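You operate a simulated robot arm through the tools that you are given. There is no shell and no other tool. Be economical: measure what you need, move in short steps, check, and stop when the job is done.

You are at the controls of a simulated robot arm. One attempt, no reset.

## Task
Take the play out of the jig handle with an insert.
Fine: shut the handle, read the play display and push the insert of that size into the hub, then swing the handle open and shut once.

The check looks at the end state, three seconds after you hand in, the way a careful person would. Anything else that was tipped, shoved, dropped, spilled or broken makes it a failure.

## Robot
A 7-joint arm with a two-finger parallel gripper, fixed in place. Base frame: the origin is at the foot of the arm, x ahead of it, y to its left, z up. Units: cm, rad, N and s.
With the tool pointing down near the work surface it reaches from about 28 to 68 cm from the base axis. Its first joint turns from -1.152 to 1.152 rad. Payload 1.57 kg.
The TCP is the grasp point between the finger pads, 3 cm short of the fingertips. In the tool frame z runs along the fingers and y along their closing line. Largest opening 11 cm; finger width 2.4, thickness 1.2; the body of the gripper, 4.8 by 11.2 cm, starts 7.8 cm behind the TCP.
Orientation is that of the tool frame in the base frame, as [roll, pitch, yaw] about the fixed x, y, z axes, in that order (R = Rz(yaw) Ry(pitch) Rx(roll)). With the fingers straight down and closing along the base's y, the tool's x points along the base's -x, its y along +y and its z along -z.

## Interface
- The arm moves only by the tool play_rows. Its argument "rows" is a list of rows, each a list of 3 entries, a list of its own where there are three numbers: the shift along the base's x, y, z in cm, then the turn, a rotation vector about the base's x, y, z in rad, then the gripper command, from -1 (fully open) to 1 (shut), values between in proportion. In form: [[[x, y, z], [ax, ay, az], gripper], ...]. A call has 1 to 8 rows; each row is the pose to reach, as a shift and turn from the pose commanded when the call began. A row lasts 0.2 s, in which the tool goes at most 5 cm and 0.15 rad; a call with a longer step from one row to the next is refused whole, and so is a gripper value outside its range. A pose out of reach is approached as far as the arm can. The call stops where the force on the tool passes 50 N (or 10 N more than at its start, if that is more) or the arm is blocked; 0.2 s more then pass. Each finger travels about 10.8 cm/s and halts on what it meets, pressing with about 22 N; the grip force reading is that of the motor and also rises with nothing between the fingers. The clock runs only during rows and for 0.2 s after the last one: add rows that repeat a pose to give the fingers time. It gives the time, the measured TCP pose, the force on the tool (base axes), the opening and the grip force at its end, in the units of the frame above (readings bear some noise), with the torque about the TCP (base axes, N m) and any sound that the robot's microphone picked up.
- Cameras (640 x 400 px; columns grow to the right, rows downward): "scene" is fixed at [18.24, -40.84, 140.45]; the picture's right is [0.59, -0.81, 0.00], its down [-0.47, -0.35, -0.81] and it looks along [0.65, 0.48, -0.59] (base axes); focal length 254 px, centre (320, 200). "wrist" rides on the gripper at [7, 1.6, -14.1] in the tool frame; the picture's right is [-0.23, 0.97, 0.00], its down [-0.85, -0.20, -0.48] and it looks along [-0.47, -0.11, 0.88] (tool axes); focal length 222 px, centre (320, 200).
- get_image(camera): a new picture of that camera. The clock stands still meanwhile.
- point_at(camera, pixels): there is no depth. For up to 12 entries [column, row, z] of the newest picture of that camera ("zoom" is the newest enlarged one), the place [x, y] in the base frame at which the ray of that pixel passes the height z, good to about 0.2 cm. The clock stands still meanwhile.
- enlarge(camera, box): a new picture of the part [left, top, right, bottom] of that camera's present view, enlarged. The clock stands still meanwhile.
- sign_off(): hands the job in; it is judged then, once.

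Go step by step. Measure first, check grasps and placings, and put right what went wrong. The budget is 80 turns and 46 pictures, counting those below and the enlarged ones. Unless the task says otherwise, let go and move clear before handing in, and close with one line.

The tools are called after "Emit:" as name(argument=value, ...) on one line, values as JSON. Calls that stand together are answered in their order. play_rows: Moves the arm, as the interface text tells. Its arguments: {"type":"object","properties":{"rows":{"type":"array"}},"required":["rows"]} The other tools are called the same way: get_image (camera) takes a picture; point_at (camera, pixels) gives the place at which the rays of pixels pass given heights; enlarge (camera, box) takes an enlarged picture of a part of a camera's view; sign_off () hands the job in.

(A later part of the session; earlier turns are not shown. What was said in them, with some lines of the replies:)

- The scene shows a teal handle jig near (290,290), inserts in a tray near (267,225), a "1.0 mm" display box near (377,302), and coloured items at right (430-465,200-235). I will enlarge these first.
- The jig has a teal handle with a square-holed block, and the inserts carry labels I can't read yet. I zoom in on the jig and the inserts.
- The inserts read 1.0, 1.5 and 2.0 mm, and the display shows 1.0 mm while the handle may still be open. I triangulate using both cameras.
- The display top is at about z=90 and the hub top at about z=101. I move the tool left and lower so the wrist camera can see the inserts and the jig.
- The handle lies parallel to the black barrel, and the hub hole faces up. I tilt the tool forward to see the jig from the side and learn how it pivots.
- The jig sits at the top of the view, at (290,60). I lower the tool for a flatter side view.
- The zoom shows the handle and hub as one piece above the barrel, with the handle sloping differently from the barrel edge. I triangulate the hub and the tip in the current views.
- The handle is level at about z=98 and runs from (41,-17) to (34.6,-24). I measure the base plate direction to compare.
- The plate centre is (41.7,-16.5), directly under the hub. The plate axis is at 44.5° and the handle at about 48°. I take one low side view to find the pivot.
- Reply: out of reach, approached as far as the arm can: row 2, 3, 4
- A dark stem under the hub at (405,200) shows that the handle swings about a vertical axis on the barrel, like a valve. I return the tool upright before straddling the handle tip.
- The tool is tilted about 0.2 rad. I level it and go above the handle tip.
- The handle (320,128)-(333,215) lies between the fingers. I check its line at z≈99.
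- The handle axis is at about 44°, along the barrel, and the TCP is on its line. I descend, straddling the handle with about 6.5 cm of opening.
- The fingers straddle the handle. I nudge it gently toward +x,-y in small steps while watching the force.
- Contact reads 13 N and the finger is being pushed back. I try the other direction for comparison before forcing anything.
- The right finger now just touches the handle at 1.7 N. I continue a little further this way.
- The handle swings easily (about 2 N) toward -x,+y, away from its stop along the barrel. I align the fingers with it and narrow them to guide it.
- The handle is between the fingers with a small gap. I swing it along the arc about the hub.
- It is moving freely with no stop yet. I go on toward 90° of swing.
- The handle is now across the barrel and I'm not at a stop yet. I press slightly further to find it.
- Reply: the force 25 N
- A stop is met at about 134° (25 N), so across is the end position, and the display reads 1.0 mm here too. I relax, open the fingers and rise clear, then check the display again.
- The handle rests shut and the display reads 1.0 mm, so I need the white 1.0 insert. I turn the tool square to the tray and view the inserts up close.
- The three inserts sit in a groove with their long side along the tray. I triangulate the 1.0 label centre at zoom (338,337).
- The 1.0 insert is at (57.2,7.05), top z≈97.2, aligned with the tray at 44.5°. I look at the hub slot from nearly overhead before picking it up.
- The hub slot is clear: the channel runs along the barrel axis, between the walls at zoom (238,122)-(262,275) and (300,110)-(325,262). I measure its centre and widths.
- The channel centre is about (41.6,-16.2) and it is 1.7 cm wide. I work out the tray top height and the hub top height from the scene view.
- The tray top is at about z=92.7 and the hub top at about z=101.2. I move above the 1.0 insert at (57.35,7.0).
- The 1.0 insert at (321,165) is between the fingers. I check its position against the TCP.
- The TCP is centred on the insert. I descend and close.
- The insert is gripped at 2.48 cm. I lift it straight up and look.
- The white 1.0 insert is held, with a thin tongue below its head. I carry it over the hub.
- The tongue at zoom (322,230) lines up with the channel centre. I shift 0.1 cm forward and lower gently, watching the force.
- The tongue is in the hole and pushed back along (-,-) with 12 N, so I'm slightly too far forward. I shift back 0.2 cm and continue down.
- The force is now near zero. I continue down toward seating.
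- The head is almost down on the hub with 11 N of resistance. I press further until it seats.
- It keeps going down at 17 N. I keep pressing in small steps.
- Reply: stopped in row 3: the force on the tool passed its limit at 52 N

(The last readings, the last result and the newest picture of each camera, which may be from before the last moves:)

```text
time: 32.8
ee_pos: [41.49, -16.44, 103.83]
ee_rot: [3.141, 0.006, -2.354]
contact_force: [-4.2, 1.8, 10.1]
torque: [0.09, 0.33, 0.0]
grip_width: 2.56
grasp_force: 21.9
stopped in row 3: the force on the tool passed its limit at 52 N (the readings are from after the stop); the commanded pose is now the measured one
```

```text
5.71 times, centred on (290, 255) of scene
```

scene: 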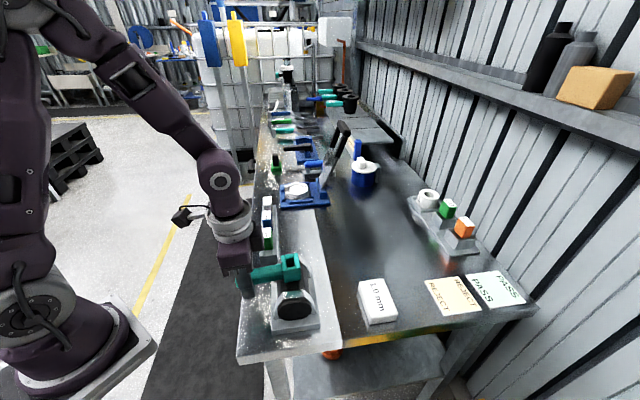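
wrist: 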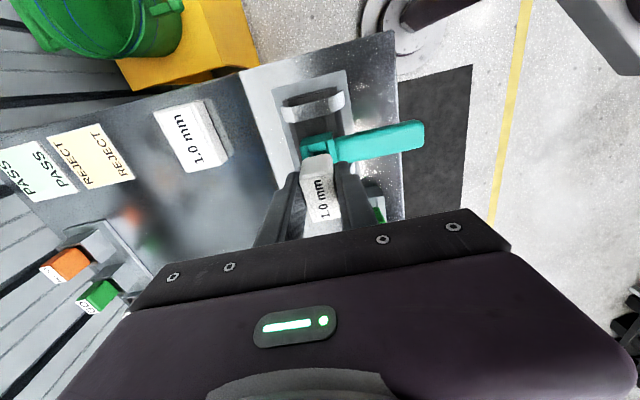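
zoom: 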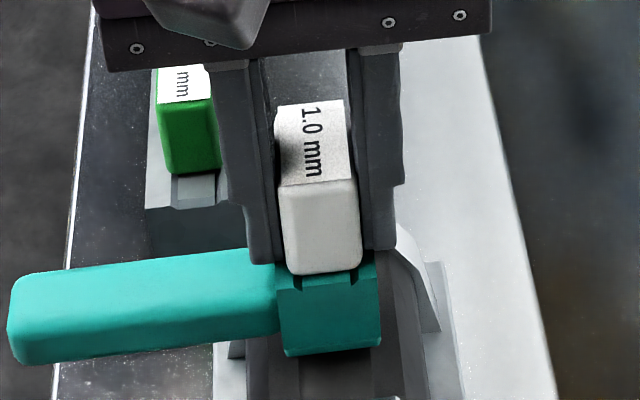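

The fingers slipped down over the insert while it stayed put (label still at rows 100-180), so they were at their friction limit. I'll release, close the fingers above the head and press on its top.

Emit:
play_rows(rows=[[[0, 0, 0.1], [0, 0, 0], 0.2], [[0, 0, 0.1], [0, 0, 0], 0], [[0, 0, 0.1], [0, 0, 0], 0], [[0.1, 0.05, 3], [0, 0, 0], 0], [[0.15, 0.1, 7], [0, 0, 0], 0], [[0.15, 0.1, 7], [0, 0, 0], 0.6], [[0.15, 0.1, 7], [0, 0, 0], 1], [[0.15, 0.1, 7], [0, 0, 0], 1]])

Emit:
play_rows(rows=[[[0, 0, -0.6], [0, 0, 0], 1], [[0, 0, -1.2], [0, 0, 0], 1], [[0, 0, -1.6], [0, 0, 0], 1], [[0, 0, -2.0], [0, 0, 0], 1], [[0, 0, -2.3], [0, 0, 0], 1], [[0, 0, -2.6], [0, 0, 0], 1], [[0, 0, -2.9], [0, 0, 0], 1], [[0, 0, -3.2], [0, 0, 0], 1]])

```text
time: 34.6
ee_pos: [41.81, -16.34, 110.81]
ee_rot: [-3.139, 0.004, -2.355]
contact_force: [-0.1, 0.1, -0.2]
torque: [-0.01, -0.01, -0.02]
grip_width: 0.01
grasp_force: 21.4
```

```text
time: 36.1
ee_pos: [41.79, -16.47, 108.42]
ee_rot: [-3.134, 0.008, -2.355]
contact_force: [-2.7, 0.0, 11.7]
torque: [-0.02, 0.15, 0.03]
grip_width: 0.01
grasp_force: 21.3
stopped in row 7: the force on the tool passed its limit at 58 N (the readings are from after the stop); the commanded pose is now the measured one
```

The press ended with a hard stop at 58 N and the head top at about z=105.4, so it looks seated. I rise and check.

Emit:
play_rows(rows=[[[0, 0, 2], [0, 0, 0], 1], [[-2, 2, 5], [0, 0, 0], 1], [[-4, 4, 7], [0, 0, 0], 0.4], [[-7, 5, 7], [0, 0, 0], 0], [[-9, 7, 7], [0, 0, 0], 0]])

Emit:
enlarge(camera="scene", box=[260, 220, 320, 290])

```text
time: 37.4
ee_pos: [33.0, -9.34, 115.27]
ee_rot: [-3.134, 0.004, -2.355]
contact_force: [0.0, 0.4, -0.6]
torque: [0.01, 0.0, 0.0]
grip_width: 5.51
grasp_force: 0.1
```

```text
5.71 times, centred on (290, 255) of scene
```

zoom: 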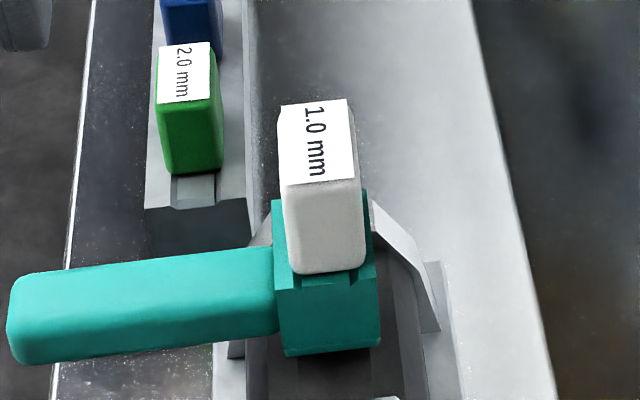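

The 1.0 insert is seated in the hub. I turn the tool back to straddle the handle for the open-shut swing.

Emit:
play_rows(rows=[[[0, 0, 0], [0, 0, -0.14], 0], [[0, 0, 0], [0, 0, -0.28], 0], [[0, 0, 0], [0, 0, -0.42], 0], [[0, 0, 0], [0, 0, -0.56], 0], [[0, 0, 0], [0, 0, -0.7], 0], [[0, 0, 0], [0, 0, -0.84], 0], [[1, -0.4, 0], [0, 0, -0.98], 0], [[2.4, -0.8, 0], [0, 0, -1.12], 0]])

Emit:
play_rows(rows=[[[0, 0, 0], [0, 0, -0.14], 0], [[0, 0, 0], [0, 0, -0.28], 0], [[0, 0, -1], [0, 0, -0.42], 0], [[0, 0, -3], [0, 0, -0.45], 0]])

Emit:
get_image(camera="wrist")

```text
time: 39.1
ee_pos: [35.34, -10.16, 115.3]
ee_rot: [-3.135, 0.007, 2.807]
contact_force: [-0.3, 0.6, -0.1]
torque: [-0.01, 0.02, -0.01]
grip_width: 5.49
grasp_force: 0.0
```

```text
time: 40.1
ee_pos: [35.28, -10.25, 112.35]
ee_rot: [-3.135, 0.007, 2.358]
contact_force: [-0.2, 0.3, -1.1]
torque: [-0.01, -0.02, 0.01]
grip_width: 5.49
grasp_force: 0.0
```

```text
6 pictures are left
```

wrist: 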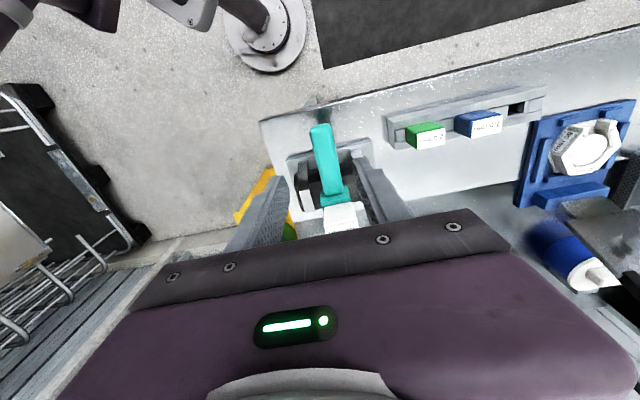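

The handle (322,155) is centred between the fingers and the insert sits in the hub. I descend and narrow around the handle.

Emit:
play_rows(rows=[[[0, 0, -4], [0, 0, 0], 0], [[0, 0, -8], [0, 0, 0], 0], [[0, 0, -12], [0, 0, 0], 0], [[0, 0, -14], [0, 0, 0], 0], [[0, 0, -14], [0, 0, 0], 0.4], [[0, 0, -14], [0, 0, 0], 0.4]])

```text
time: 41.5
ee_pos: [35.12, -9.97, 98.32]
ee_rot: [-3.135, 0.008, 2.36]
contact_force: [-0.2, 0.1, 0.0]
torque: [-0.02, 0.01, 0.01]
grip_width: 3.28
grasp_force: 0.0
```

I swing the handle open along the arc.

Emit:
play_rows(rows=[[[-0.79, -1.01, 0], [0, 0, 0.14], 0.4], [[-1.48, -2.09, 0], [0, 0, 0.28], 0.4], [[-2.01, -3.27, 0], [0, 0, 0.42], 0.4], [[-2.36, -4.5, 0], [0, 0, 0.56], 0.4], [[-2.55, -5.76, 0], [0, 0, 0.7], 0.4], [[-2.55, -7.04, 0], [0, 0, 0.84], 0.4], [[-2.38, -8.3, 0], [0, 0, 0.98], 0.4], [[-2.02, -9.54, 0], [0, 0, 1.12], 0.4]])

Emit:
play_rows(rows=[[[0.51, -1.17, 0], [0, 0, 0.14], 0.4], [[1.19, -2.26, 0], [0, 0, 0.28], 0.4], [[2.01, -3.23, 0], [0, 0, 0.42], 0.4], [[2.36, -3.58, 0], [0, 0, 0.46], 0.4], [[2.6, -3.8, 0], [0, 0, 0.46], 0.4]])

Emit:
enlarge(camera="scene", box=[240, 230, 340, 350])

```text
time: 43.4
ee_pos: [33.16, -19.6, 98.28]
ee_rot: [-3.136, 0.006, -2.802]
contact_force: [0.1, 1.4, -0.1]
torque: [0.0, 0.01, 0.02]
grip_width: 3.52
grasp_force: 1.1
```

```text
time: 44.5
ee_pos: [35.85, -23.47, 98.22]
ee_rot: [-3.139, 0.005, -2.344]
contact_force: [-6.3, 11.5, -5.5]
torque: [0.06, -0.06, -0.2]
grip_width: 4.46
grasp_force: 6.4
```

```text
3.33 times, centred on (290, 290) of scene
```

zoom: 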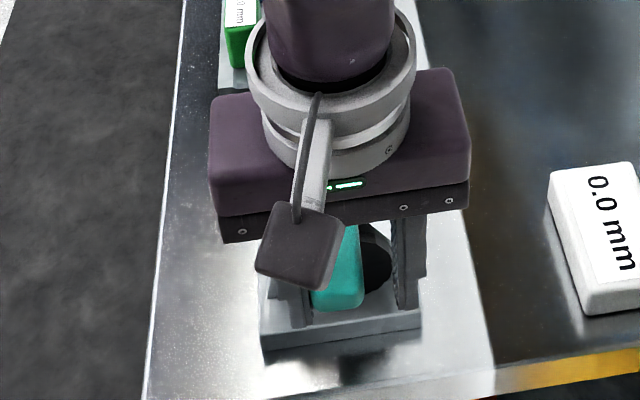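

The display now reads 0.0 mm and the handle is at the open stop. I swing it shut again.

Emit:
play_rows(rows=[[[-0.95, 0.95, 0], [0, 0, -0.05], 0.4], [[-1.74, 1.95, 0], [0, 0, -0.19], 0.4], [[-2.37, 3.06, 0], [0, 0, -0.33], 0.4], [[-2.85, 4.24, 0], [0, 0, -0.47], 0.4], [[-3.16, 5.48, 0], [0, 0, -0.61], 0.4], [[-3.29, 6.75, 0], [0, 0, -0.75], 0.4], [[-3.25, 8.03, 0], [0, 0, -0.89], 0.4], [[-3.03, 9.28, 0], [0, 0, -1.03], 0.4]])

Emit:
play_rows(rows=[[[0.4, 1.22, 0], [0, 0, -0.14], 0.4], [[0.96, 2.37, 0], [0, 0, -0.28], 0.4], [[1.67, 3.42, 0], [0, 0, -0.42], 0.4], [[2.52, 4.37, 0], [0, 0, -0.54], 0.4], [[3.0, 4.8, 0], [0, 0, -0.54], 0.4]])

```text
time: 46.4
ee_pos: [32.76, -14.23, 98.27]
ee_rot: [-3.134, 0.006, 2.907]
contact_force: [0.2, -0.9, -1.4]
torque: [-0.01, -0.01, 0.01]
grip_width: 3.46
grasp_force: 1.3
```

```text
time: 47.5
ee_pos: [35.77, -9.45, 98.13]
ee_rot: [-3.133, 0.005, 2.367]
contact_force: [-7.7, -3.5, -0.8]
torque: [0.08, -0.17, -0.16]
grip_width: 4.02
grasp_force: 3.9
```

The shut stop is met at 8.5 N. I press a touch more, then back off, open the fingers and rise clear.

Emit:
play_rows(rows=[[[0.3, 0.3, 0], [0, 0, 0], 0.4], [[0.3, 0.3, 0], [0, 0, 0], 0.4], [[-0.5, -0.5, 0], [0, 0, 0], 0.2], [[-0.5, -0.5, 0], [0, 0, 0], 0], [[-0.5, -0.5, 4], [0, 0, 0], 0], [[-0.5, -0.5, 9], [0, 0, 0], 0], [[-2.5, 1, 13], [0, 0, 0], 0], [[-4.5, 3, 16], [0, 0, 0], 0]])

Emit:
get_image(camera="scene")

Emit:
enlarge(camera="scene", box=[230, 220, 400, 340])

```text
time: 49.4
ee_pos: [31.32, -6.27, 114.29]
ee_rot: [-3.133, 0.006, 2.369]
contact_force: [0.2, -0.2, -0.8]
torque: [0.01, -0.01, 0.01]
grip_width: 5.51
grasp_force: 0.0
```

```text
4 pictures are left
```

scene: 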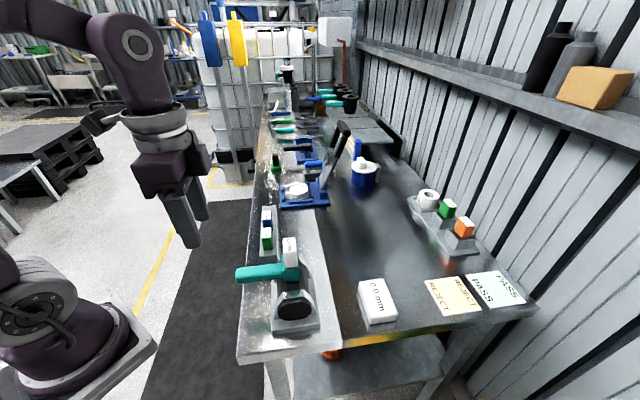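

```text
3.33 times, centred on (315, 280) of scene
```

zoom: 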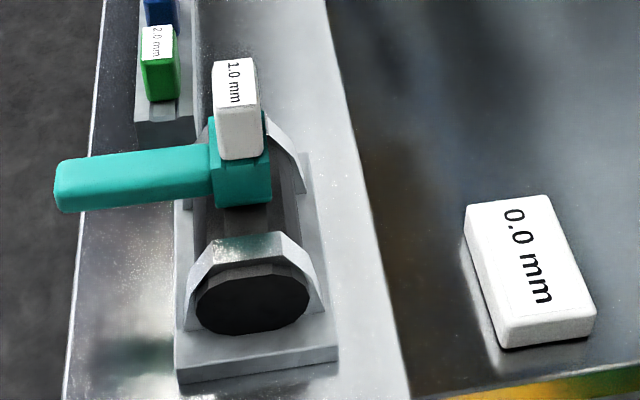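

The handle is shut across the barrel, the 1.0 insert is seated, and the display reads 0.0 mm. The other inserts are undisturbed and the arm is clear, so I hand in.

Emit:
sign_off()

```text
The job is handed in.
```

The job is handed in: with the handle shut the display read 1.0 mm, so I pushed the 1.0 mm insert into the hub and swung the handle open and shut once; the display now reads 0.0 mm.
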